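You operate a simulated robot arm through the tools that you are given. There is no shell and no other tool. Be economical: measure what you need, move in short steps, check, and stop when the job is done.

You are at the controls of a simulated robot arm. One attempt, no reset.

## Task
Move plate four to the cooling rest once it reads under 60 C.
Fine: it goes in the middle; switch the heat pad off first; probe the plate till the meter says so; park the probe; no hand on it while it is hotter.

It is judged by the outcome, as a careful person would: the job done as asked, and still so three seconds after it is handed in. It fails if anything else is knocked over, pushed out of place, dropped, spilled or broken.

## Robot
A 6-joint arm with a two-finger parallel gripper on a trunk, on a base that drives. Base frame: it is fixed to the floor where the robot stands at the start and does not move with it; the origin is under the middle of the robot, x ahead of it, y to its left, z up; the surface under the hand at the start is at about z = 820. Units: mm, degrees, N and s.
With the tool pointing down near the work surface it reaches from about 280 to 680 mm from the robot's upright axis, wherever it stands. Its first joint turns from -166.0 to 166.0 degrees. Places, roughly: cooling rest [-100, -800, 900]; heat dial [500, -100, 700]; heat switch [600, 0, 700]; probe cup [0, -900, 900]; probe meter [-100, -1100, 900]. Payload 4.1 kg.
The tool frame sits at the grasp point between the pads (the TCP): z along the fingers, y along the line on which they close. The tips reach 23 mm beyond it. Largest opening 94 mm; finger width 38, thickness 10; the body of the gripper, 54 by 96 mm, starts 39 mm behind the TCP.
Orientation is that of the tool frame in the base frame, as a unit quaternion [w, x, y, z]. With the fingers straight down and closing along the base's y, the tool's x points along the base's -x, its y along +y and its z along -z.

## Interface
- The arm moves only by the tool jog_arm. Its argument "increments" is a list of rows, each an object of numbers (a shift or turn left out is 0, a gripper value left out holds the last): "tx", "ty", "tz": the shift along the base's x, y, z in mm; "ax", "ay", "az": the turn, a rotation vector about the base's x, y, z in rad. In form: [{"tx": .., "ty": .., "tz": .., "ax": .., "ay": .., "az": ..}, ...]. A call has 1 to 12 rows; each row is the pose to reach, as a shift and turn from the pose commanded when the call began. "claw" is the gripper command, from -1 (fully open) to 1 (shut), values between in proportion, set as the call begins (left out, the last holds). Each row takes 0.2 s and may step no farther than 50 mm and 8.6 degrees from the row before; otherwise, or with a gripper value out of range, the whole call is refused. Where a pose cannot be reached the arm comes as near as it can. A force on the tool above 90 N (or 10 N above the force at the start of the call, whichever is more), or a blocked arm, ends the call early, and 0.2 s more pass. The fingers move at their own pace (about 45 mm/s each) and stop on an object; they squeeze with about 22 N. The grip force told is the motor's: it shows also when the fingers shut on nothing. Time passes only in rows, and 0.2 s behind the last, so rows that repeat a pose let the fingers close. It gives the time, the measured TCP pose, the force on the tool (base axes), the opening and the grip force at its end, in the units of the frame above (readings bear some noise), with the torque about the TCP (base axes, N m) and any sound that the robot's microphone picked up.
- Cameras (640 x 400 px; columns grow to the right, rows downward): "scene" is now at [-12.1, 95.5, 1394]; the picture's right is [-0.83, -0.56, -0.00], its down [-0.34, 0.51, -0.79] and it looks along [0.44, -0.65, -0.61] (base axes); focal length 270 px, centre (320, 200). "wrist" rides on the gripper at [86, 16, -74] in the tool frame; the picture's right is [-0.18, 0.98, 0.00], its down [-0.58, -0.11, -0.81] and it looks along [-0.79, -0.15, 0.59] (tool axes); focal length 243 px, centre (320, 200). There is no depth. A picture from a camera that has moved, and an enlarged one, comes with that camera's place and axes in the base frame and with its lens.
- grab_frame(camera): a new picture of that camera. No time passes.
- lift_body(by): slides the trunk up (or, below 0, down) by that many mm; the arm and the scene camera ride with it, the base frame stays. It gives what a move gives, with no picture.
- steer(legs): drives the robot by 1 to 6 legs, each [ahead, turn to the left] in mm and degrees, along the robot's own axes; the way and the turn of a leg run together, so that a leg with both is an arc; at most 1500 mm and 180 degrees a leg. The arm and the cameras ride along, it lands a little off, and it stops where it bumps. It gives what a move gives.
- aim_head(pan, tilt): turns the head with the scene camera to pan (to the left, within 155 degrees either way) and tilt (down, from -29 to 69), counted from straight ahead of the robot. It gives what a move gives.
- enlarge(camera, box): a new picture of the part [left, top, right, bottom] of that camera's present view, enlarged. No time passes.
- hand_in(): hands the job in; it is judged then, once.

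Go step by step. Nothing tells you exact positions but the pictures and the camera data: compare them with the known pose of the tool, close in by small moves and look again before you grip or let go. The budget is 120 turns and 82 pictures, counting those below and the enlarged ones. Unless the task says otherwise, let go and move clear before handing in, and close with one line.

The tools are called after "Call:" as name(argument=value, ...) on one line, values as JSON. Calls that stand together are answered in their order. jog_arm: Moves the arm, as the interface text tells. Its arguments: {"type":"object","properties":{"increments":{"type":"array","items":{"type":"object","properties":{"tx":{"type":"number"},"ty":{"type":"number"},"tz":{"type":"number"},"ax":{"type":"number"},"ay":{"type":"number"},"az":{"type":"number"}}}},"claw":{"type":"number"}},"required":["increments"]} The other tools are called the same way: lift_body (by) slides the trunk up or down; steer (legs) drives the base; aim_head (pan, tilt) turns the head that bears the scene camera; grab_frame (camera) takes a picture; enlarge (camera, box) takes an enlarged picture of a part of a camera's view; hand_in () hands the job in.

At the start:

```text
time: 0.0
tcp_pos: [129.0, -409.4, 1204.9]
orientation: [0.0, 0.0, 1.0, -0.001]
ft_force: [0.1, -0.1, 0.3]
torque: [0.01, 0.01, 0.02]
gripper_width: 94.0
grasp_force: 0.0
trunk travel left (down, up): [-347.0, 243.0]
robot x, y, heading: [1.9, 1.1, -0.2]
head pan, tilt: [-55.8, 37.8]
```

scene: 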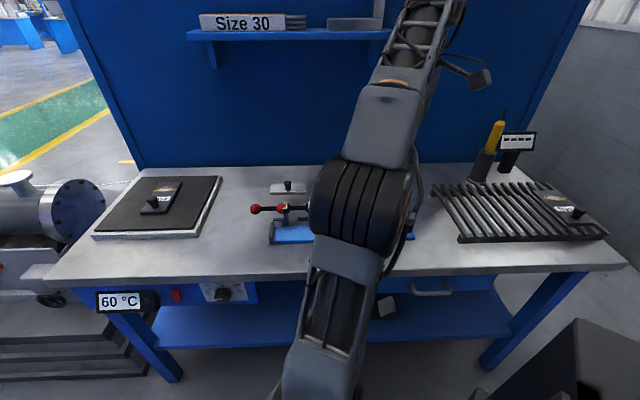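
wrist: 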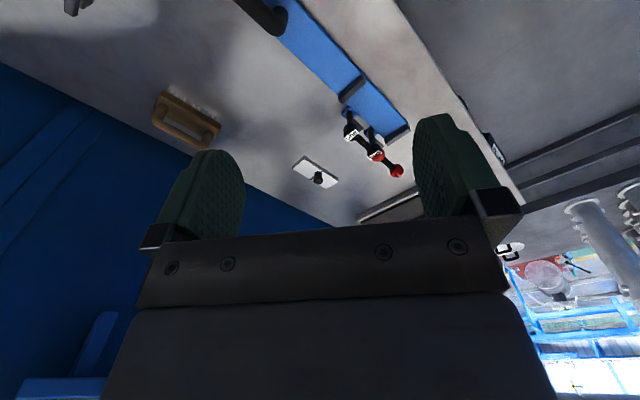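

I see a bench with the heat pad on the left (a plate on it), a cooling rack on the right, and the probe cup and meter at the back right. I'll zoom in for details.

Call:
enlarge(camera="scene", box=[80, 160, 260, 310])

Call:
enlarge(camera="scene", box=[420, 100, 620, 250])

```text
2.67 times, centred on (170, 235) of scene
camera zoom: at [-12.1, 95.5, 1394.0], right [-0.83, -0.56, 0.0], down [-0.34, 0.51, -0.79], along [0.44, -0.65, -0.61], focal length 719 px, centre (720, 107)
```

zoom: 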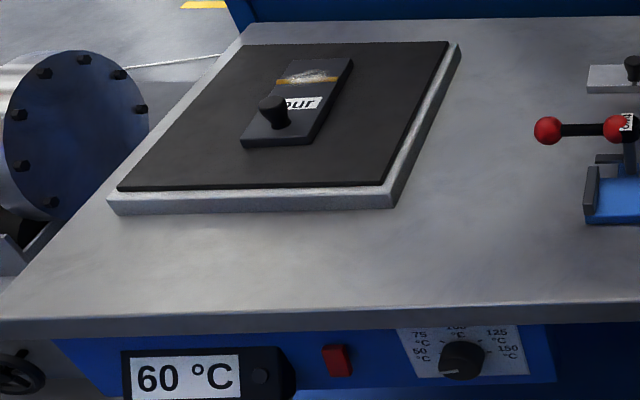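

```text
2.67 times, centred on (520, 175) of scene
camera zoom: at [-12.1, 95.5, 1394.0], right [-0.83, -0.56, 0.0], down [-0.34, 0.51, -0.79], along [0.44, -0.65, -0.61], focal length 719 px, centre (-213, 267)
```

zoom: 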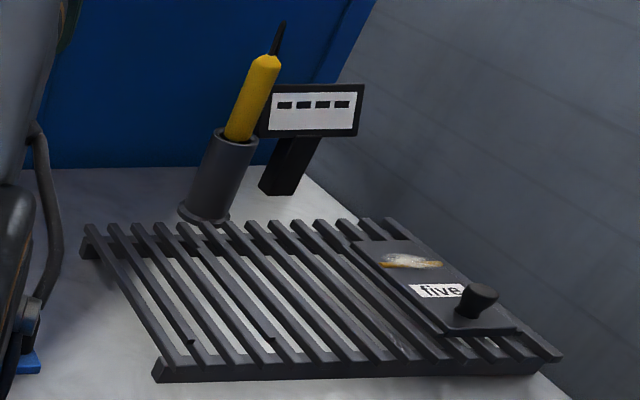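

Plate four sits on the heat pad with a black knob, five is on the right end of the rest, and the red switch is on the bench's front panel. The bench runs at about 34° to my heading, so I turn parallel to it and drive towards the switch, then look.

Call:
steer(legs=[[0, 34.6], [250, 0]])

Call:
aim_head(pan=-50, tilt=48)

Call:
grab_frame(camera="scene")

```text
time: 3.5
tcp_pos: [544.6, -120.9, 1204.9]
orientation: [0.001, -0.298, 0.955, -0.002]
ft_force: [-0.5, -0.1, 0.1]
torque: [0.02, 0.0, 0.0]
gripper_width: 94.1
grasp_force: 0.0
trunk travel left (down, up): [-347.0, 243.0]
robot x, y, heading: [205.3, 144.4, 34.6]
head pan, tilt: [-55.8, 37.8]
```

```text
time: 4.2
tcp_pos: [544.9, -118.8, 1205.1]
orientation: [0.001, -0.299, 0.954, -0.001]
ft_force: [0.9, -0.7, -0.4]
torque: [-0.01, 0.01, -0.01]
gripper_width: 94.1
grasp_force: 0.1
trunk travel left (down, up): [-347.0, 243.0]
robot x, y, heading: [203.9, 143.5, 34.7]
head pan, tilt: [-50.0, 48.0]
```

```text
77 pictures are left
camera scene: at [136.9, 224.9, 1379.3], right [-0.26, -0.96, 0.0], down [-0.72, 0.2, -0.67], along [0.65, -0.18, -0.74], focal length 270 px, centre (320, 200)
```

scene: 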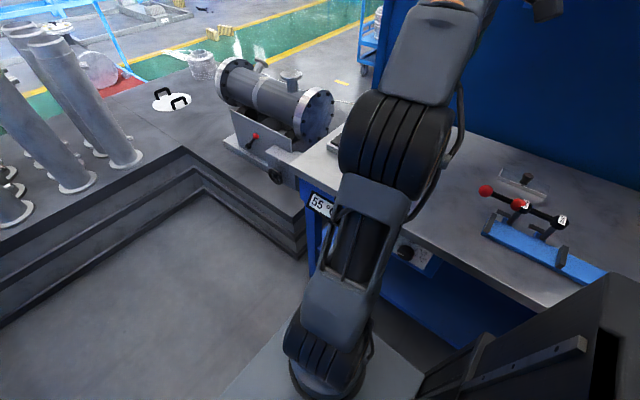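

The arm blocks the view of the switch; the panel display seems to have changed. I'll zoom on it and take a wrist view too.

Call:
enlarge(camera="scene", box=[290, 180, 450, 280])

Call:
grab_frame(camera="wrist")

```text
4.00 times, centred on (370, 230) of scene
camera zoom: at [136.9, 224.9, 1379.3], right [-0.26, -0.96, 0.0], down [-0.72, 0.2, -0.67], along [0.65, -0.18, -0.74], focal length 1078 px, centre (120, 80)
```

zoom: 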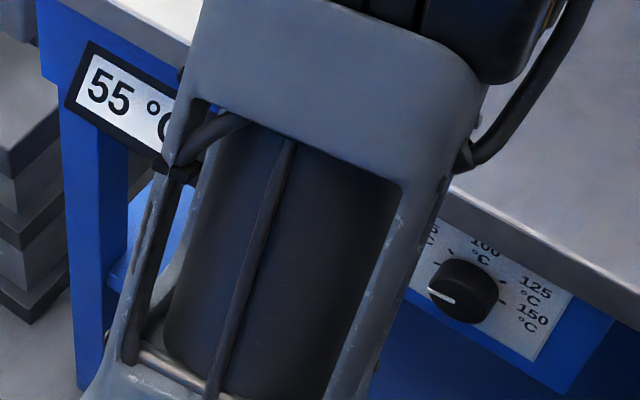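

```text
75 pictures are left
camera wrist: at [466.0, -156.0, 1280.1], right [-0.41, 0.91, 0.0], down [0.54, 0.24, 0.81], along [0.74, 0.33, -0.59], focal length 243 px, centre (320, 200)
```

wrist: 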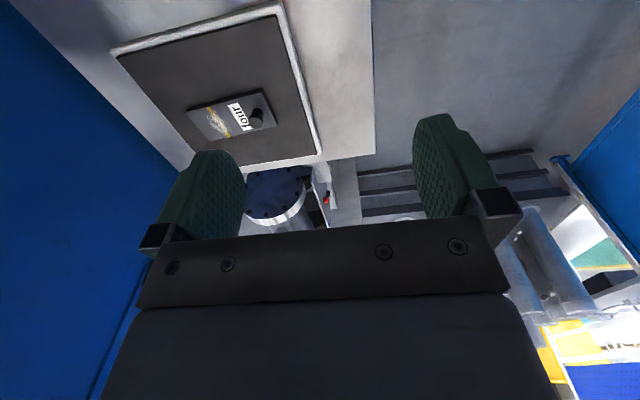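

The display now reads 55; it looks like the pad thermostat, so I'll rely only on the probe meter. I'll back up so the switch is at a comfortable reach and in view.

Call:
steer(legs=[[-180, 0]])

Call:
aim_head(pan=-35, tilt=45)

Call:
grab_frame(camera="scene")

```text
time: 5.7
tcp_pos: [400.6, -221.1, 1204.0]
orientation: [0.001, -0.298, 0.954, -0.002]
ft_force: [0.4, -0.1, 0.1]
torque: [-0.02, 0.03, 0.02]
gripper_width: 94.0
grasp_force: 0.0
trunk travel left (down, up): [-347.0, 243.0]
robot x, y, heading: [60.1, 39.9, 34.5]
head pan, tilt: [-50.0, 48.0]
```

```text
time: 6.5
tcp_pos: [400.5, -221.6, 1203.8]
orientation: [0.002, -0.298, 0.955, -0.003]
ft_force: [-0.6, 0.3, 0.2]
torque: [0.01, -0.01, 0.0]
gripper_width: 94.2
grasp_force: 0.0
trunk travel left (down, up): [-347.0, 243.0]
robot x, y, heading: [62.9, 41.0, 34.9]
head pan, tilt: [-35.0, 45.0]
```

```text
74 pictures are left
camera scene: at [-2.1, 145.1, 1383.5], right [-0.01, -1.0, 0.0], down [-0.71, 0.0, -0.71], along [0.71, 0.0, -0.71], focal length 270 px, centre (320, 200)
```

scene: 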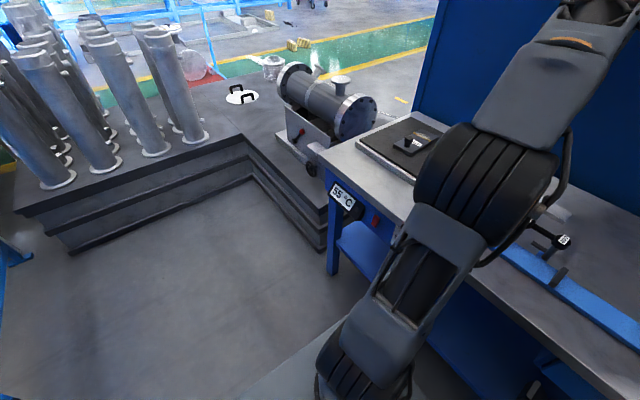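

Call:
enlarge(camera="scene", box=[320, 160, 420, 260])

```text
4.00 times, centred on (370, 210) of scene
camera zoom: at [-2.1, 145.1, 1383.5], right [-0.01, -1.0, 0.0], down [-0.71, 0.0, -0.71], along [0.71, 0.0, -0.71], focal length 1078 px, centre (120, 160)
```

zoom: 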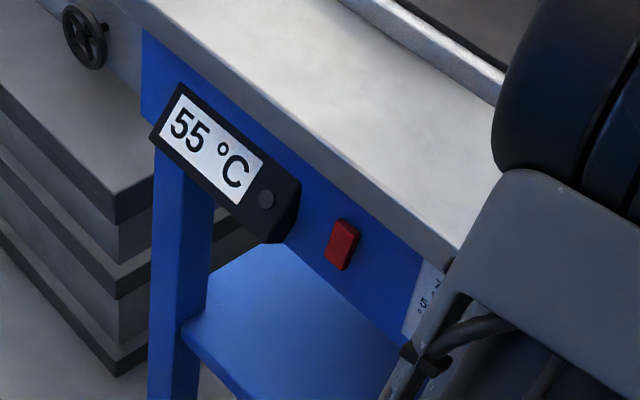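

The switch is a red rocker at about (580, -38, 700). I'll bring the closed gripper out in front of the bench with the tool turned horizontal, pointing into the panel.

Call:
jog_arm(claw=1, increments=[{"tx": 11, "ty": 24, "ax": -0.117, "ay": -0.081}, {"tx": 22, "ty": 48, "ax": -0.235, "ay": -0.163}, {"tx": 34, "ty": 73, "ax": -0.352, "ay": -0.244}, {"tx": 45, "ty": 97, "ax": -0.469, "ay": -0.325}, {"tx": 56, "ty": 121, "ax": -0.587, "ay": -0.406}, {"tx": 68, "ty": 145, "ax": -0.704, "ay": -0.488}, {"tx": 79, "ty": 169, "ax": -0.822, "ay": -0.569}, {"tx": 90, "ty": 193, "ax": -0.939, "ay": -0.65}, {"tx": 101, "ty": 218, "ax": -1.056, "ay": -0.731}, {"tx": 113, "ty": 242, "ax": -1.174, "ay": -0.813}, {"tx": 124, "ty": 266, "ax": -1.291, "ay": -0.894}])

Call:
lift_body(by=-300)

Call:
grab_frame(camera="scene")

Call:
grab_frame(camera="wrist")

```text
time: 8.9
tcp_pos: [524.6, 44.3, 1203.6]
orientation: [-0.212, 0.21, -0.673, 0.677]
ft_force: [0.3, 0.2, 0.1]
torque: [-0.01, -0.02, 0.02]
gripper_width: 0.0
grasp_force: 22.6
trunk travel left (down, up): [-347.0, 243.0]
robot x, y, heading: [60.9, 40.7, 34.8]
head pan, tilt: [-35.0, 45.0]
```

```text
time: 11.9
tcp_pos: [524.0, 43.3, 903.7]
orientation: [-0.211, 0.21, -0.674, 0.676]
ft_force: [0.1, -0.4, -0.7]
torque: [0.0, 0.0, -0.04]
gripper_width: 0.0
grasp_force: 21.8
trunk travel left (down, up): [-47.0, 543.0]
robot x, y, heading: [61.7, 40.9, 34.9]
head pan, tilt: [-35.0, 45.0]
```

```text
72 pictures are left
camera scene: at [-2.1, 145.3, 1083.5], right [0.0, -1.0, 0.0], down [-0.71, 0.0, -0.71], along [0.71, 0.0, -0.71], focal length 270 px, centre (320, 200)
```

scene: 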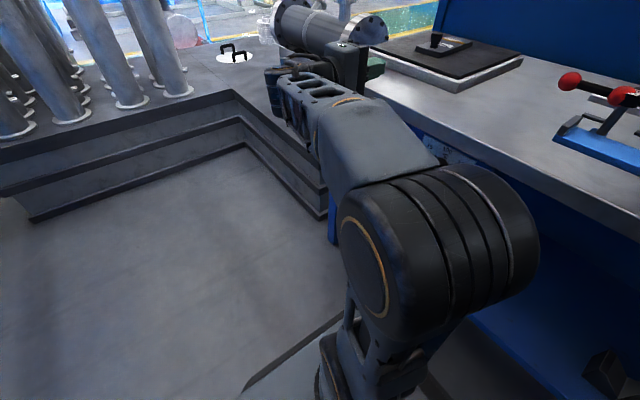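

```text
71 pictures are left
camera wrist: at [412.0, 56.9, 887.9], right [0.15, 0.1, -0.98], down [0.02, 0.99, 0.11], along [0.99, -0.03, 0.15], focal length 243 px, centre (320, 200)
```

wrist: 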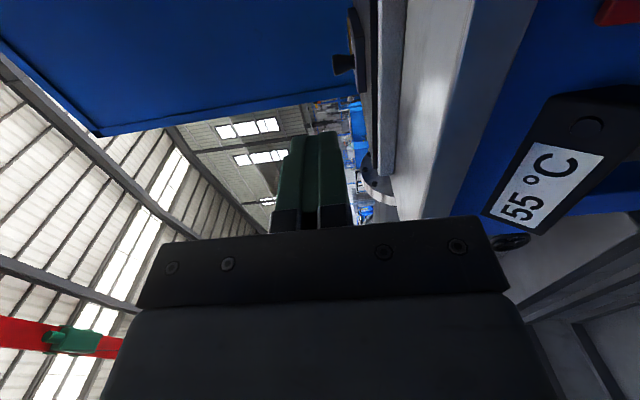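

The tool is horizontal in front of the bench and the switch is just out of view below. I lower the arm by 190 and look again.

Call:
jog_arm(increments=[{"tz": -45}, {"tz": -90}, {"tz": -135}, {"tz": -180}, {"tz": -190}])

Call:
grab_frame(camera="wrist")

Call:
grab_frame(camera="scene")

```text
time: 13.1
tcp_pos: [524.3, 43.7, 712.7]
orientation: [-0.212, 0.21, -0.673, 0.677]
ft_force: [-0.8, -0.4, 0.1]
torque: [0.0, -0.03, 0.03]
gripper_width: 0.0
grasp_force: 22.1
trunk travel left (down, up): [-47.0, 543.0]
robot x, y, heading: [62.5, 41.9, 34.9]
head pan, tilt: [-35.0, 45.0]
```

```text
70 pictures are left
camera wrist: at [411.9, 56.7, 698.2], right [0.15, 0.1, -0.98], down [0.02, 0.99, 0.11], along [0.99, -0.03, 0.15], focal length 243 px, centre (320, 200)
```

wrist: 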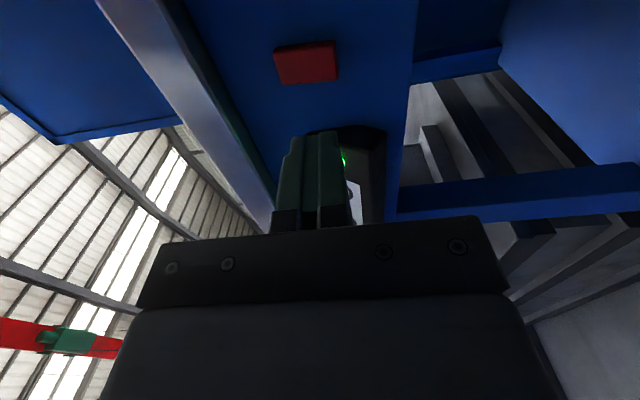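

```text
69 pictures are left
camera scene: at [-2.2, 145.2, 1083.5], right [0.0, -1.0, 0.0], down [-0.71, 0.0, -0.71], along [0.71, 0.0, -0.71], focal length 270 px, centre (320, 200)
```

scene: 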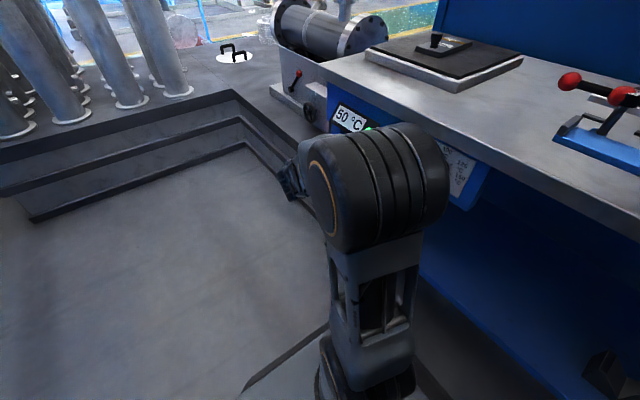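

The switch is around (553, -30, 720), about 38 mm tall. I zoom in to see which half of the rocker stands out.

Call:
enlarge(camera="wrist", box=[250, 20, 410, 120])

```text
4.00 times, centred on (330, 70) of wrist
camera zoom: at [411.9, 56.7, 698.2], right [0.15, 0.1, -0.98], down [0.02, 0.99, 0.11], along [0.99, -0.03, 0.15], focal length 970 px, centre (280, 720)
```

zoom: 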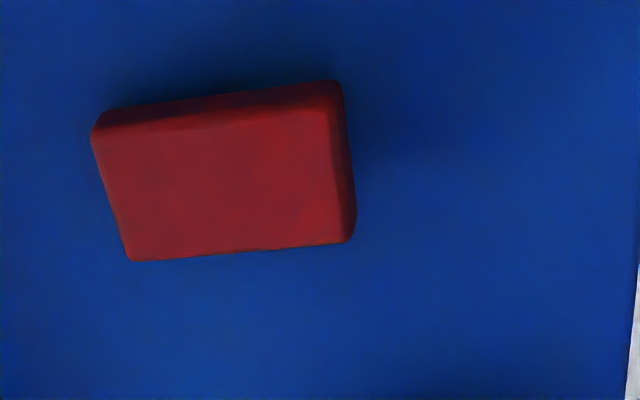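

The lower end seems to stick out slightly more (top pressed = on), so I'll press the lower half: align first, then advance to just short of contact.

Call:
jog_arm(increments=[{"tx": -14, "ty": -10, "tz": -10}, {"tx": 11, "ty": -46, "tz": -10}])

Call:
grab_frame(camera="wrist")

```text
time: 13.7
tcp_pos: [536.8, 0.6, 704.7]
orientation: [-0.211, 0.21, -0.674, 0.676]
ft_force: [1.0, -0.6, -0.6]
torque: [0.02, -0.01, -0.02]
gripper_width: 0.0
grasp_force: 21.5
trunk travel left (down, up): [-47.0, 543.0]
robot x, y, heading: [59.5, 40.4, 34.4]
head pan, tilt: [-35.0, 45.0]
```

```text
67 pictures are left
camera wrist: at [424.3, 13.2, 689.2], right [0.15, 0.1, -0.98], down [0.02, 0.99, 0.11], along [0.99, -0.03, 0.15], focal length 243 px, centre (320, 200)
```

wrist: 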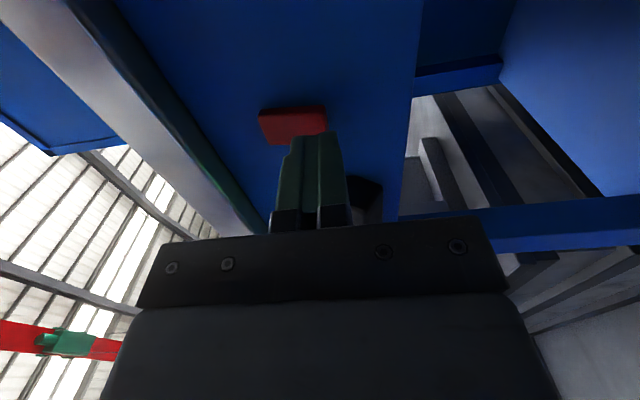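

The fingers line up with the lower half of the switch. I press in gently in small steps.

Call:
jog_arm(increments=[{"tx": 2.8, "ty": -4.1}, {"tx": 4.5, "ty": -6.6}, {"tx": 6.2, "ty": -9.1}, {"tx": 7.9, "ty": -11.5}])

Call:
enlarge(camera="wrist", box=[230, 80, 390, 180])

```text
time: 14.7
tcp_pos: [543.7, -12.9, 702.5]
orientation: [-0.211, 0.21, -0.674, 0.676]
ft_force: [-0.5, 0.3, -0.7]
torque: [-0.01, -0.03, -0.01]
gripper_width: 0.0
grasp_force: 22.5
trunk travel left (down, up): [-47.0, 543.0]
robot x, y, heading: [59.1, 41.4, 34.7]
head pan, tilt: [-35.0, 45.0]
```

```text
4.00 times, centred on (310, 130) of wrist
camera zoom: at [431.6, 0.1, 688.0], right [0.15, 0.1, -0.98], down [0.02, 0.99, 0.11], along [0.99, -0.03, 0.15], focal length 970 px, centre (360, 480)
```

zoom: 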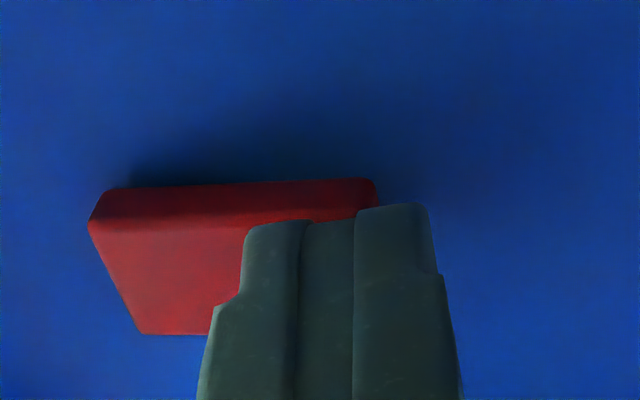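

No contact yet; the panel is a little deeper. I continue in small steps.

Call:
jog_arm(increments=[{"tx": 1.7, "ty": -2.5, "tz": 2}, {"tx": 3.4, "ty": -4.9, "tz": 2}, {"tx": 5.1, "ty": -7.4, "tz": 2}, {"tx": 6.8, "ty": -9.9, "tz": 2}, {"tx": 8.5, "ty": -12.4, "tz": 2}])

Call:
enlarge(camera="wrist", box=[230, 80, 390, 180])

```text
time: 15.8
tcp_pos: [546.0, -15.1, 704.1]
orientation: [-0.213, 0.217, -0.672, 0.675]
ft_force: [-35.9, 33.1, 2.5]
torque: [-0.33, -0.41, 0.39]
gripper_width: 0.1
grasp_force: 22.0
trunk travel left (down, up): [-47.0, 543.0]
robot x, y, heading: [60.6, 47.0, 35.7]
head pan, tilt: [-35.0, 45.0]
stopped in row 5: the force on the tool passed its limit at 97 N (the readings are from after the stop); the commanded pose is now the measured one
```

```text
4.00 times, centred on (310, 130) of wrist
camera zoom: at [434.1, -5.8, 689.0], right [0.15, 0.1, -0.98], down [0.01, 0.99, 0.1], along [0.99, -0.02, 0.15], focal length 970 px, centre (360, 480)
```

zoom: 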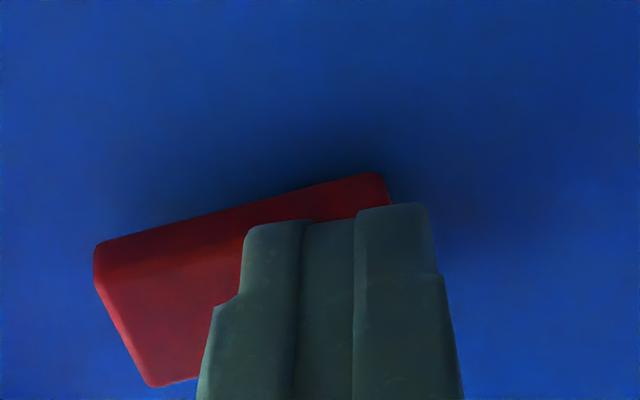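

The rocker has tipped over. I back off and check its state and the display.

Call:
jog_arm(increments=[{"tx": -11, "ty": 16}, {"tx": -30, "ty": 44}, {"tx": -58, "ty": 84}])

Call:
grab_frame(camera="wrist")

Call:
enlarge(camera="scene", box=[300, 20, 540, 170])

```text
time: 16.6
tcp_pos: [491.7, 66.8, 699.3]
orientation: [-0.211, 0.217, -0.674, 0.674]
ft_force: [-0.6, -0.9, -0.3]
torque: [0.0, -0.01, 0.0]
gripper_width: 0.1
grasp_force: 21.6
trunk travel left (down, up): [-47.0, 543.0]
robot x, y, heading: [61.2, 43.3, 34.8]
head pan, tilt: [-35.0, 45.0]
```

```text
64 pictures are left
camera wrist: at [379.3, 77.5, 686.3], right [0.14, 0.1, -0.98], down [0.01, 0.99, 0.11], along [0.99, -0.03, 0.14], focal length 243 px, centre (320, 200)
```

wrist: 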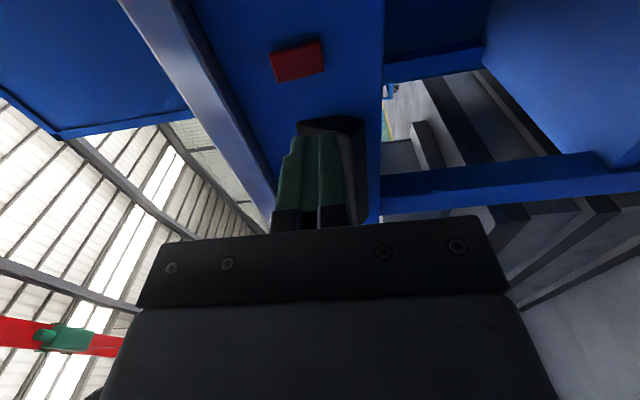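

```text
2.67 times, centred on (420, 95) of scene
camera zoom: at [-3.1, 144.7, 1083.5], right [0.0, -1.0, 0.0], down [-0.71, 0.0, -0.71], along [0.71, 0.0, -0.71], focal length 719 px, centre (53, 480)
```

zoom: 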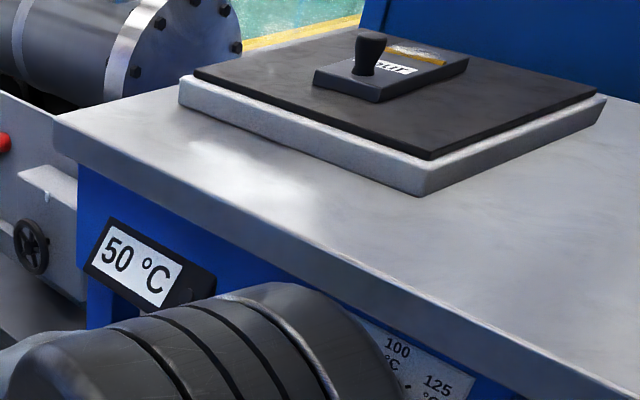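

I want to verify on/off through the indicator on the display box, so I zoom in on the wrist view.

Call:
enlarge(camera="wrist", box=[240, 30, 400, 230])

Call:
jog_arm(increments=[{"tx": -20, "ty": -14}, {"tx": -50, "ty": -10}, {"tx": -80, "ty": -10}])

Call:
grab_frame(camera="wrist")

```text
2.00 times, centred on (320, 130) of wrist
camera zoom: at [379.3, 77.5, 686.3], right [0.14, 0.1, -0.98], down [0.01, 0.99, 0.11], along [0.99, -0.03, 0.14], focal length 485 px, centre (320, 340)
```

zoom: 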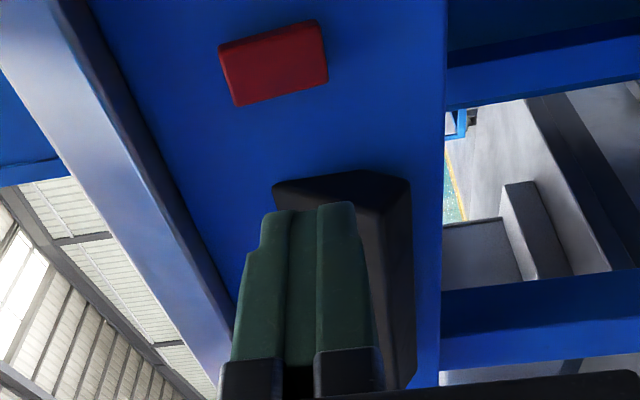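

```text
time: 17.4
tcp_pos: [415.1, 60.7, 704.8]
orientation: [-0.21, 0.216, -0.674, 0.674]
ft_force: [0.6, 0.4, -0.5]
torque: [-0.03, -0.01, 0.0]
gripper_width: 0.0
grasp_force: 22.1
out of reach, approached as far as the arm can: row 3
trunk travel left (down, up): [-47.0, 543.0]
robot x, y, heading: [59.5, 44.2, 35.0]
head pan, tilt: [-35.0, 45.0]
```

```text
61 pictures are left
camera wrist: at [303.4, 71.3, 690.0], right [0.14, 0.1, -0.98], down [0.01, 0.99, 0.11], along [0.99, -0.03, 0.14], focal length 243 px, centre (320, 200)
```

wrist: 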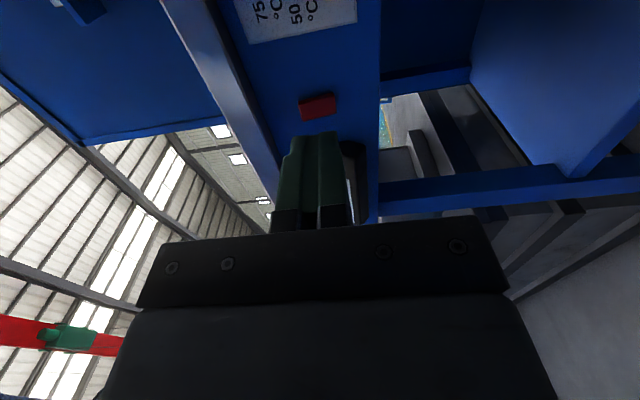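

I raise the trunk again to get a clear scene view of the display box and switch.

Call:
lift_body(by=300)

Call:
grab_frame(camera="scene")

```text
time: 20.4
tcp_pos: [415.7, 58.5, 1004.5]
orientation: [0.211, -0.215, 0.674, -0.674]
ft_force: [0.5, 0.4, 0.0]
torque: [-0.02, -0.02, 0.0]
gripper_width: 0.0
grasp_force: 22.1
trunk travel left (down, up): [-347.0, 243.0]
robot x, y, heading: [59.0, 42.1, 35.1]
head pan, tilt: [-35.0, 45.0]
```

```text
60 pictures are left
camera scene: at [-3.3, 144.8, 1383.4], right [0.0, -1.0, 0.0], down [-0.71, 0.0, -0.71], along [0.71, 0.0, -0.71], focal length 270 px, centre (320, 200)
```

scene: 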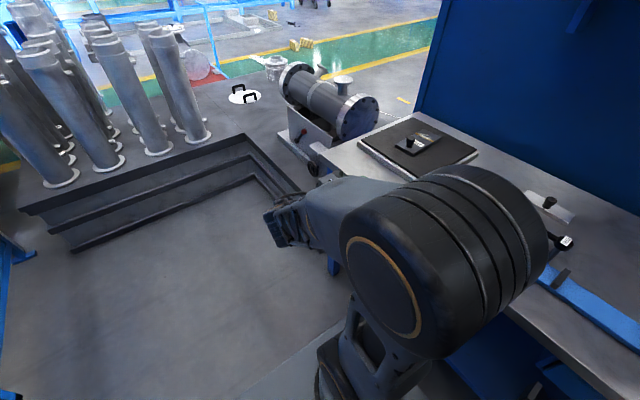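

The arm hides the panel, so I swing it over to the right while rolling the gripper so its camera is on top and the fingers close sideways, a good pose for grasping the probe. Then I check the panel.

Call:
jog_arm(increments=[{"tx": -8, "ty": -37, "tz": 11, "ax": -0.081, "ay": 0.118}, {"tx": -15, "ty": -75, "tz": 21, "ax": -0.162, "ay": 0.235}, {"tx": -23, "ty": -112, "tz": 32, "ax": -0.242, "ay": 0.353}, {"tx": -31, "ty": -150, "tz": 42, "ax": -0.323, "ay": 0.471}, {"tx": -39, "ty": -187, "tz": 53, "ax": -0.404, "ay": 0.588}, {"tx": -46, "ty": -225, "tz": 63, "ax": -0.485, "ay": 0.706}, {"tx": -54, "ty": -262, "tz": 74, "ax": -0.566, "ay": 0.823}, {"tx": -62, "ty": -300, "tz": 84, "ax": -0.647, "ay": 0.941}, {"tx": -70, "ty": -337, "tz": 95, "ax": -0.727, "ay": 1.059}, {"tx": -77, "ty": -375, "tz": 105, "ax": -0.808, "ay": 1.176}, {"tx": -85, "ty": -412, "tz": 116, "ax": -0.889, "ay": 1.294}])

Call:
grab_frame(camera="scene")

Call:
enlarge(camera="scene", box=[320, 160, 420, 260])

```text
time: 22.8
tcp_pos: [392.3, -310.5, 1135.3]
orientation: [0.34, 0.627, -0.342, 0.612]
ft_force: [-0.4, 0.3, 0.0]
torque: [-0.02, 0.0, 0.0]
gripper_width: 0.0
grasp_force: 22.0
out of reach, approached as far as the arm can: row 1, 2, 3, 4, 5, 6, 8, 9, 10, 11
trunk travel left (down, up): [-347.0, 243.0]
robot x, y, heading: [65.0, 44.3, 35.2]
head pan, tilt: [-35.0, 45.0]
```

```text
59 pictures are left
camera scene: at [-3.2, 144.5, 1383.5], right [0.0, -1.0, 0.0], down [-0.71, 0.0, -0.71], along [0.71, 0.0, -0.71], focal length 270 px, centre (320, 200)
```

scene: 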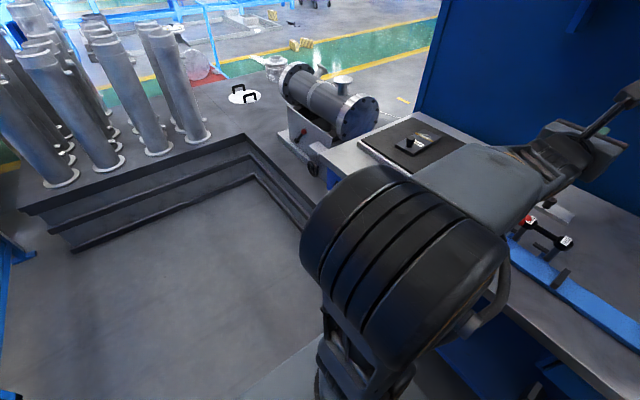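

```text
4.00 times, centred on (370, 210) of scene
camera zoom: at [-3.2, 144.5, 1383.5], right [0.0, -1.0, 0.0], down [-0.71, 0.0, -0.71], along [0.71, 0.0, -0.71], focal length 1078 px, centre (120, 160)
```

zoom: 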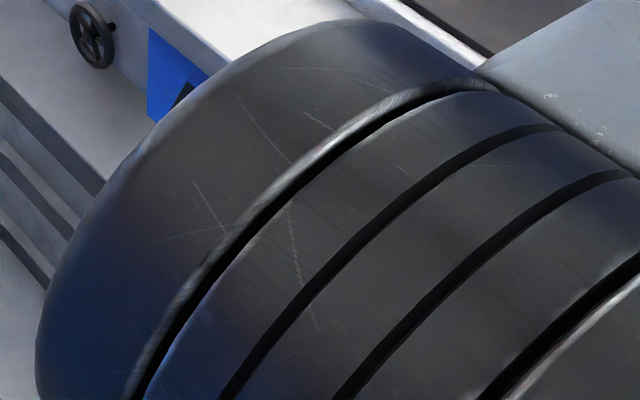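

I drive back along the bench towards the rest and check panel and probe from there.

Call:
steer(legs=[[-420, 0]])

Call:
aim_head(pan=-28, tilt=30)

Call:
grab_frame(camera="scene")

Call:
grab_frame(camera="wrist")

```text
time: 25.4
tcp_pos: [41.0, -554.7, 1136.0]
orientation: [0.342, 0.625, -0.345, 0.611]
ft_force: [0.2, -0.1, -0.3]
torque: [-0.01, -0.01, 0.01]
gripper_width: 0.0
grasp_force: 21.4
trunk travel left (down, up): [-347.0, 243.0]
robot x, y, heading: [-281.4, -200.8, 34.7]
head pan, tilt: [-35.0, 45.0]
```

```text
time: 26.1
tcp_pos: [41.5, -555.2, 1136.2]
orientation: [0.341, 0.625, -0.344, 0.611]
ft_force: [0.2, 0.3, -0.2]
torque: [-0.02, 0.01, 0.01]
gripper_width: 0.2
grasp_force: 21.8
trunk travel left (down, up): [-347.0, 243.0]
robot x, y, heading: [-284.4, -200.3, 34.8]
head pan, tilt: [-28.0, 30.0]
```

```text
57 pictures are left
camera scene: at [-340.7, -86.4, 1406.0], right [0.12, -0.99, 0.0], down [-0.5, -0.06, -0.87], along [0.86, 0.1, -0.5], focal length 270 px, centre (320, 200)
```

scene: 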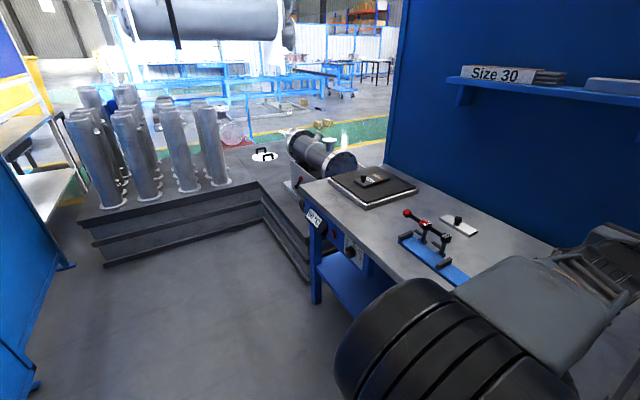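

```text
56 pictures are left
camera wrist: at [-9.0, -501.7, 1225.2], right [-0.84, -0.52, -0.18], down [-0.34, 0.75, -0.57], along [0.43, -0.41, -0.8], focal length 243 px, centre (320, 200)
```

wrist: 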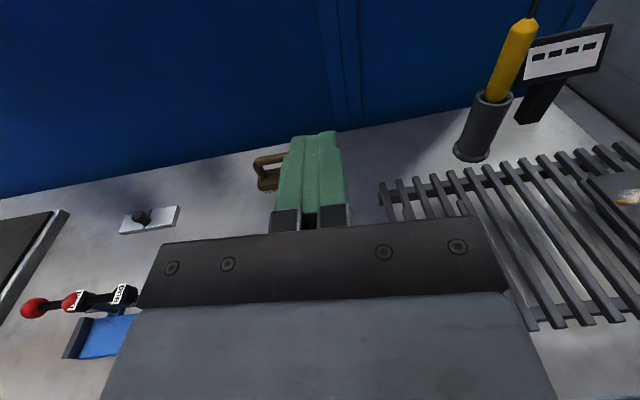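

Call:
enlarge(camera="scene", box=[290, 190, 390, 270])

Call:
enlarge(camera="wrist", box=[420, 0, 620, 170])

```text
5.00 times, centred on (340, 230) of scene
camera zoom: at [-340.7, -86.4, 1406.0], right [0.12, -0.99, 0.0], down [-0.5, -0.06, -0.87], along [0.86, 0.1, -0.5], focal length 1348 px, centre (220, 50)
```

zoom: 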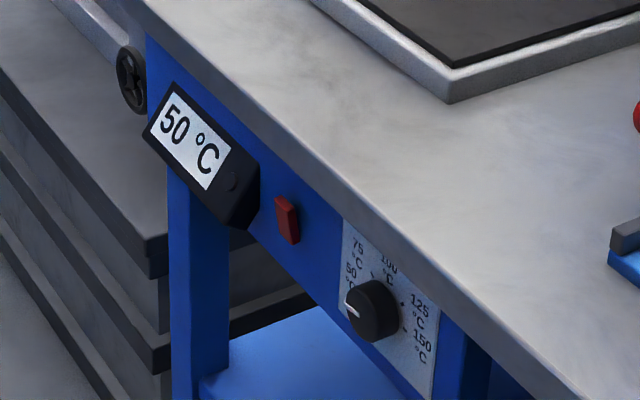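

```text
2.35 times, centred on (520, 85) of wrist
camera zoom: at [-9.0, -501.7, 1225.2], right [-0.84, -0.52, -0.18], down [-0.34, 0.75, -0.57], along [0.43, -0.41, -0.8], focal length 571 px, centre (-151, 471)
```

zoom: 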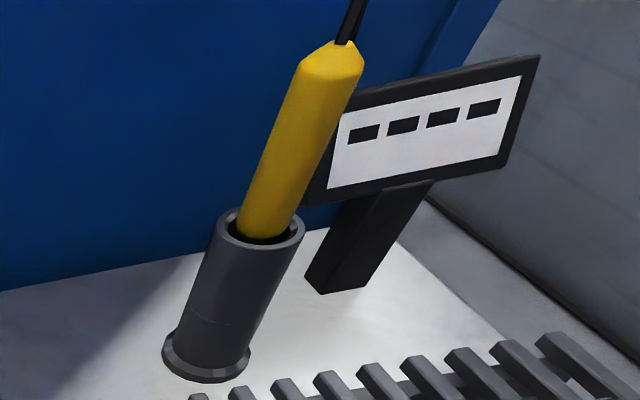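

The heat indicator on the box is dark now, with the display at 50 and falling; the switch is tipped to off. The probe stands in its cup at about (-26, -945), its handle roughly z 945–1050. I drive a bit further back and open the gripper.

Call:
steer(legs=[[-140, 0]])

Call:
aim_head(pan=-90, tilt=30)

Call:
jog_arm(claw=-1, increments=[{"tz": -30}, {"tz": -60}, {"tz": -90}, {"tz": -126}, {"tz": -126}])

Call:
grab_frame(camera="scene")

Call:
grab_frame(camera="wrist")

```text
time: 27.5
tcp_pos: [-70.2, -632.4, 1136.8]
orientation: [0.341, 0.626, -0.344, 0.612]
ft_force: [-0.4, -0.2, -0.5]
torque: [-0.02, -0.01, -0.03]
gripper_width: 0.1
grasp_force: 22.0
trunk travel left (down, up): [-347.0, 243.0]
robot x, y, heading: [-400.6, -278.0, 35.0]
head pan, tilt: [-28.0, 30.0]
```

```text
time: 28.8
tcp_pos: [-69.7, -633.3, 1135.4]
orientation: [0.341, 0.626, -0.345, 0.611]
ft_force: [-0.7, -0.9, -0.5]
torque: [0.01, 0.02, -0.02]
gripper_width: 0.3
grasp_force: 22.2
trunk travel left (down, up): [-347.0, 243.0]
robot x, y, heading: [-398.2, -278.4, 34.9]
head pan, tilt: [-90.0, 30.0]
```

```text
time: 30.0
tcp_pos: [-52.5, -619.9, 1016.5]
orientation: [0.344, 0.624, -0.348, 0.609]
ft_force: [-0.9, -0.4, 0.4]
torque: [0.0, -0.04, -0.01]
gripper_width: 94.1
grasp_force: 0.1
out of reach, approached as far as the arm can: row 1, 2, 3, 4, 5
trunk travel left (down, up): [-347.0, 243.0]
robot x, y, heading: [-403.2, -277.7, 34.9]
head pan, tilt: [-90.0, 30.0]
```

```text
53 pictures are left
camera scene: at [-492.3, -250.6, 1406.1], right [-0.82, -0.57, 0.0], down [-0.29, 0.41, -0.87], along [0.5, -0.71, -0.5], focal length 270 px, centre (320, 200)
```

scene: 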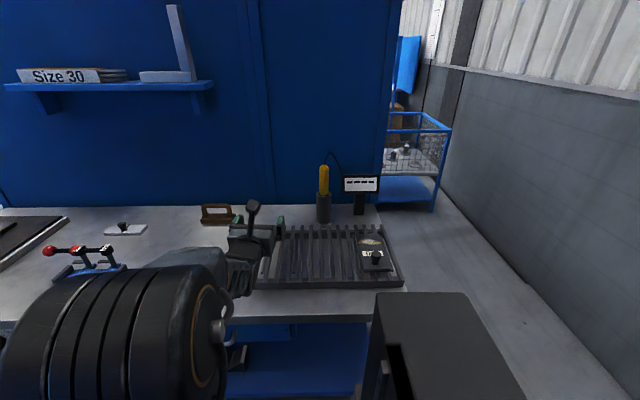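

```text
52 pictures are left
camera wrist: at [-102.3, -565.0, 1105.1], right [-0.84, -0.51, -0.18], down [-0.34, 0.75, -0.56], along [0.42, -0.41, -0.81], focal length 243 px, centre (320, 200)
```

wrist: 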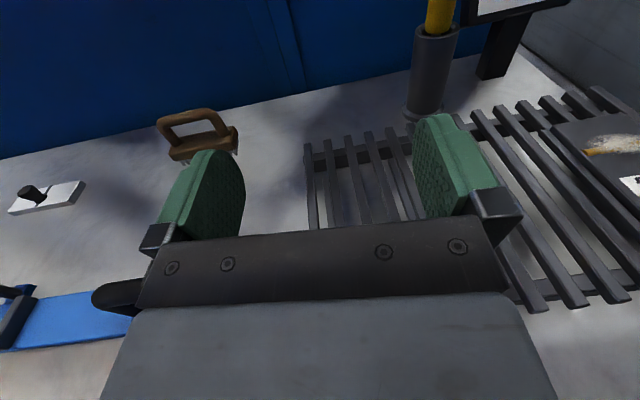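

A cable runs from the probe's top to the meter, so its tip is down in the cup. I move the open gripper to a point in front of the handle.

Call:
jog_arm(increments=[{"tx": -8, "ty": -46, "tz": -1}, {"tx": -15, "ty": -92, "tz": -2}, {"tx": -23, "ty": -138, "tz": -3}, {"tx": -30, "ty": -184, "tz": -4}, {"tx": -38, "ty": -228, "tz": -6}])

Call:
grab_frame(camera="wrist")

Call:
enlarge(camera="scene", box=[200, 140, 420, 290])

```text
time: 31.2
tcp_pos: [2.2, -814.7, 1042.9]
orientation: [0.365, 0.617, -0.377, 0.586]
ft_force: [-0.6, 0.8, 0.0]
torque: [0.02, 0.0, -0.06]
gripper_width: 93.9
grasp_force: 0.0
out of reach, approached as far as the arm can: row 1, 2, 3, 4, 5
trunk travel left (down, up): [-347.0, 243.0]
robot x, y, heading: [-399.4, -276.1, 34.5]
head pan, tilt: [-90.0, 30.0]
```

```text
51 pictures are left
camera wrist: at [-42.1, -758.7, 1133.4], right [-0.88, -0.43, -0.17], down [-0.28, 0.79, -0.54], along [0.37, -0.43, -0.82], focal length 243 px, centre (320, 200)
```

wrist: 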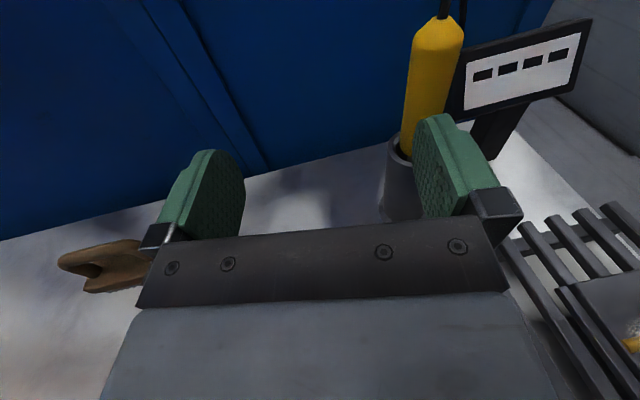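

```text
2.67 times, centred on (310, 215) of scene
camera zoom: at [-492.3, -250.7, 1406.1], right [-0.82, -0.57, 0.0], down [-0.29, 0.41, -0.87], along [0.5, -0.71, -0.5], focal length 719 px, centre (347, 160)
```

zoom: 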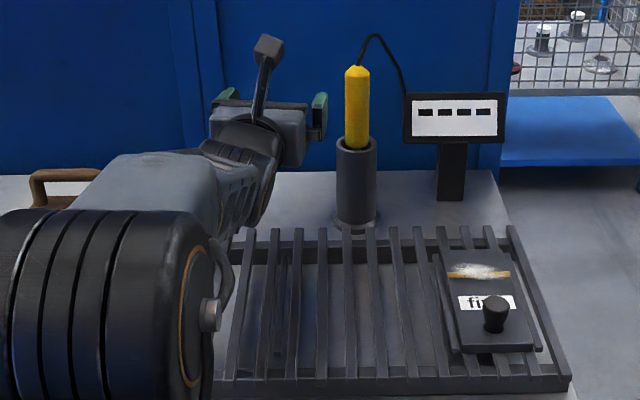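

The arm is hitting a wrist roll limit with the camera on top. I'll back off a little and roll the gripper the other way round (camera beneath), which should be the natural wrist posture.

Call:
jog_arm(increments=[{"tx": -17, "ty": 25, "tz": 10, "ax": 0.081, "ay": -0.118}, {"tx": -34, "ty": 49, "tz": 20, "ax": 0.162, "ay": -0.235}, {"tx": -45, "ty": 66, "tz": 20, "ax": 0.242, "ay": -0.353}, {"tx": -45, "ty": 66, "tz": 20, "ax": 0.323, "ay": -0.471}, {"tx": -45, "ty": 66, "tz": 20, "ax": 0.404, "ay": -0.588}, {"tx": -45, "ty": 66, "tz": 20, "ax": 0.485, "ay": -0.706}, {"tx": -45, "ty": 66, "tz": 20, "ax": 0.566, "ay": -0.823}, {"tx": -45, "ty": 66, "tz": 20, "ax": 0.647, "ay": -0.941}, {"tx": -45, "ty": 66, "tz": 20, "ax": 0.727, "ay": -1.059}, {"tx": -45, "ty": 66, "tz": 20, "ax": 0.808, "ay": -1.176}, {"tx": -45, "ty": 66, "tz": 20, "ax": 0.889, "ay": -1.294}])

```text
time: 33.6
tcp_pos: [13.4, -718.1, 1080.7]
orientation: [0.189, -0.226, 0.725, -0.622]
ft_force: [0.1, 0.0, 0.2]
torque: [0.04, -0.01, 0.0]
gripper_width: 94.1
grasp_force: 0.1
out of reach, approached as far as the arm can: row 3, 4, 5, 6, 7, 8, 9, 10, 11
trunk travel left (down, up): [-347.0, 243.0]
robot x, y, heading: [-403.8, -279.5, 34.9]
head pan, tilt: [-90.0, 30.0]
```

Call:
aim_head(pan=-75, tilt=45)

Call:
grab_frame(camera="scene")

```text
time: 34.4
tcp_pos: [13.0, -718.8, 1081.0]
orientation: [0.188, -0.227, 0.725, -0.623]
ft_force: [-0.9, -0.3, 0.5]
torque: [-0.06, 0.01, -0.04]
gripper_width: 94.0
grasp_force: 0.1
trunk travel left (down, up): [-347.0, 243.0]
robot x, y, heading: [-399.1, -277.3, 34.7]
head pan, tilt: [-75.0, 45.0]
```

```text
49 pictures are left
camera scene: at [-482.0, -228.7, 1383.5], right [-0.64, -0.76, 0.0], down [-0.54, 0.46, -0.71], along [0.54, -0.46, -0.71], focal length 270 px, centre (320, 200)
```

scene: 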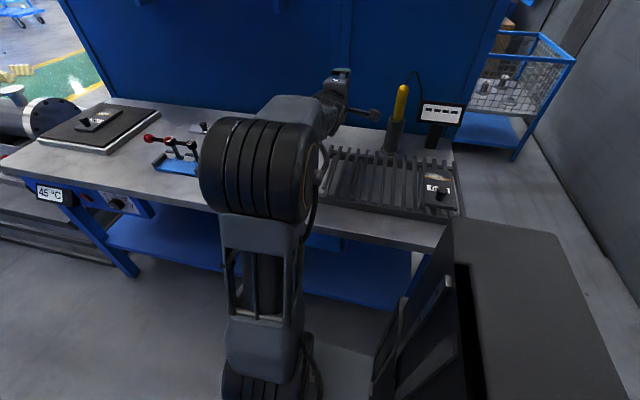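

The pad display fell to 45, so the heat is truly off. The wrist looks singular here (forearm and tool aligned), so I'll pitch the tool back down first, then reorient.

Call:
jog_arm(increments=[{"ax": 0.117, "ay": 0.08}, {"ax": 0.234, "ay": 0.16}, {"ax": 0.35, "ay": 0.241}, {"ax": 0.467, "ay": 0.321}, {"ax": 0.584, "ay": 0.401}, {"ax": 0.701, "ay": 0.481}, {"ax": 0.818, "ay": 0.561}, {"ax": 0.934, "ay": 0.642}, {"ax": 1.051, "ay": 0.722}, {"ax": 1.168, "ay": 0.802}])

Call:
jog_arm(increments=[{"az": -0.14, "tx": -8, "ty": -6}, {"az": -0.28, "tx": -16, "ty": -11}, {"az": -0.42, "tx": -24, "ty": -17}, {"az": -0.56, "tx": -33, "ty": -22}, {"az": -0.7, "tx": -41, "ty": -28}, {"az": -0.84, "tx": -49, "ty": -34}, {"az": -0.98, "tx": -57, "ty": -39}, {"az": -1.12, "tx": -66, "ty": -45}, {"az": -1.26, "tx": -74, "ty": -51}, {"az": -1.4, "tx": -82, "ty": -57}, {"az": -1.55, "tx": -91, "ty": -62}])

```text
time: 36.5
tcp_pos: [-5.6, -689.8, 1060.1]
orientation: [-0.001, -0.301, 0.954, -0.001]
ft_force: [-0.1, 0.2, 0.7]
torque: [-0.04, -0.01, -0.01]
gripper_width: 93.9
grasp_force: 0.1
out of reach, approached as far as the arm can: row 2, 3, 9, 10
trunk travel left (down, up): [-347.0, 243.0]
robot x, y, heading: [-398.3, -278.2, 35.0]
head pan, tilt: [-75.0, 45.0]
```

```text
time: 39.0
tcp_pos: [-96.8, -752.1, 1059.1]
orientation: [-0.004, 0.453, 0.892, 0.001]
ft_force: [0.3, -0.1, -0.3]
torque: [-0.01, -0.01, -0.04]
gripper_width: 94.3
grasp_force: 0.0
trunk travel left (down, up): [-347.0, 243.0]
robot x, y, heading: [-398.5, -279.4, 34.9]
head pan, tilt: [-75.0, 45.0]
```

That worked, and the reach is good. Now I pitch the tool up by about 60° (pointing forward and slightly down) while approaching a point in front of the handle.

Call:
jog_arm(increments=[{"ty": -10, "tz": -4, "ax": -0.108, "ay": -0.074}, {"ty": -20, "tz": -8, "ax": -0.216, "ay": -0.148}, {"ty": -30, "tz": -12, "ax": -0.324, "ay": -0.222}, {"ty": -40, "tz": -17, "ax": -0.432, "ay": -0.297}, {"ty": -50, "tz": -22, "ax": -0.54, "ay": -0.371}, {"ty": -60, "tz": -26, "ax": -0.647, "ay": -0.445}, {"ty": -70, "tz": -30, "ax": -0.755, "ay": -0.519}, {"ty": -80, "tz": -35, "ax": -0.863, "ay": -0.593}])

Call:
grab_frame(camera="wrist")

Call:
enlarge(camera="scene", box=[280, 60, 480, 210])

```text
time: 40.8
tcp_pos: [-97.2, -833.4, 1023.4]
orientation: [0.438, 0.393, 0.772, -0.241]
ft_force: [0.2, -0.9, 0.1]
torque: [-0.01, 0.03, 0.03]
gripper_width: 94.1
grasp_force: 0.1
trunk travel left (down, up): [-347.0, 243.0]
robot x, y, heading: [-398.0, -278.3, 34.9]
head pan, tilt: [-75.0, 45.0]
```

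```text
48 pictures are left
camera wrist: at [-145.5, -736.1, 986.7], right [0.86, 0.49, 0.13], down [-0.3, 0.28, 0.91], along [0.41, -0.82, 0.39], focal length 243 px, centre (320, 200)
```

wrist: 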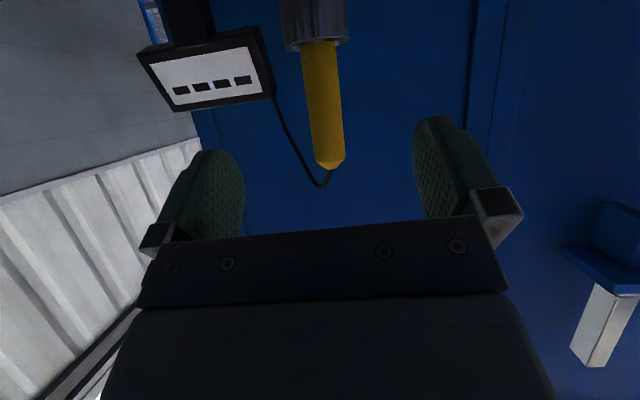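

```text
2.67 times, centred on (380, 135) of scene
camera zoom: at [-482.0, -228.7, 1383.5], right [-0.64, -0.77, 0.0], down [-0.54, 0.46, -0.71], along [0.54, -0.46, -0.71], focal length 719 px, centre (160, 373)
```

zoom: 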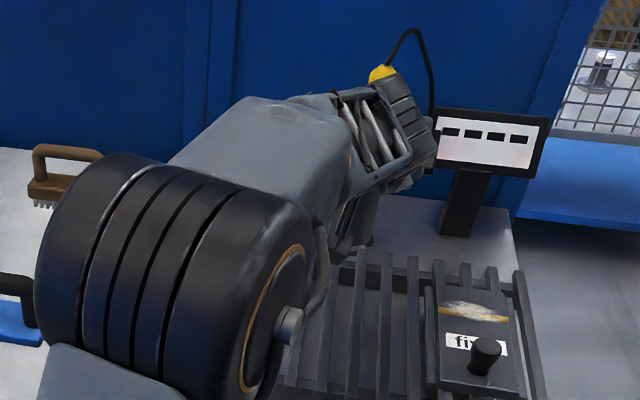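

The handle is well centred between the open fingers; its axis is at (-23, -945), top at about 1055. I advance along the bench normal so the handle lies between the pads, then check.

Call:
jog_arm(increments=[{"tx": 18, "ty": -28, "tz": -3}, {"tx": 37, "ty": -56, "tz": -6}, {"tx": 55, "ty": -84, "tz": -9}, {"tx": 66, "ty": -100, "tz": -11}, {"tx": 74, "ty": -112, "tz": -11}])

Call:
grab_frame(camera="wrist")

```text
time: 42.0
tcp_pos: [-22.4, -945.8, 1011.6]
orientation: [0.436, 0.393, 0.773, -0.239]
ft_force: [0.0, -0.3, 1.5]
torque: [0.03, 0.01, -0.01]
gripper_width: 94.1
grasp_force: 0.0
trunk travel left (down, up): [-347.0, 243.0]
robot x, y, heading: [-399.5, -278.5, 34.7]
head pan, tilt: [-75.0, 45.0]
```

```text
46 pictures are left
camera wrist: at [-71.8, -848.4, 975.5], right [0.86, 0.49, 0.13], down [-0.3, 0.28, 0.91], along [0.41, -0.82, 0.39], focal length 243 px, centre (320, 200)
```

wrist: 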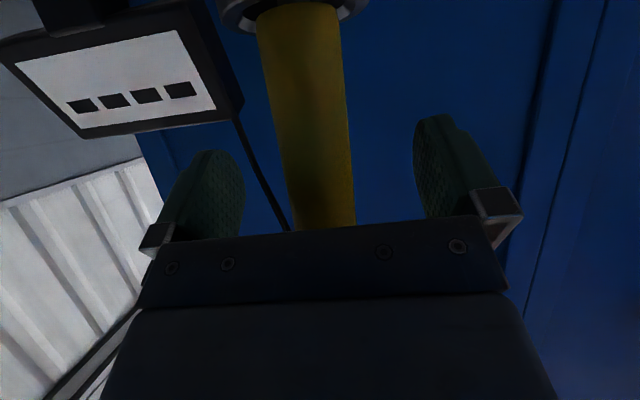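

The handle sits between the pads; a small 4 mm centring shift, then I close.

Call:
jog_arm(increments=[{"tx": -3.3, "ty": -2.3}, {"tx": -3.3, "ty": -2.3}])

Call:
jog_arm(claw=1, increments=[{}, {}, {}, {}, {}, {}])

```text
time: 42.5
tcp_pos: [-25.9, -948.0, 1014.0]
orientation: [0.437, 0.393, 0.773, -0.24]
ft_force: [0.8, -0.4, 0.2]
torque: [0.01, -0.02, -0.01]
gripper_width: 94.2
grasp_force: 0.0
trunk travel left (down, up): [-347.0, 243.0]
robot x, y, heading: [-400.9, -280.9, 34.7]
head pan, tilt: [-75.0, 45.0]
```

```text
time: 44.0
tcp_pos: [-27.5, -949.5, 1012.1]
orientation: [0.437, 0.393, 0.773, -0.239]
ft_force: [-0.7, 0.2, 0.1]
torque: [-0.05, 0.01, -0.08]
gripper_width: 30.9
grasp_force: 21.7
trunk travel left (down, up): [-347.0, 243.0]
robot x, y, heading: [-401.9, -280.7, 34.7]
head pan, tilt: [-75.0, 45.0]
```

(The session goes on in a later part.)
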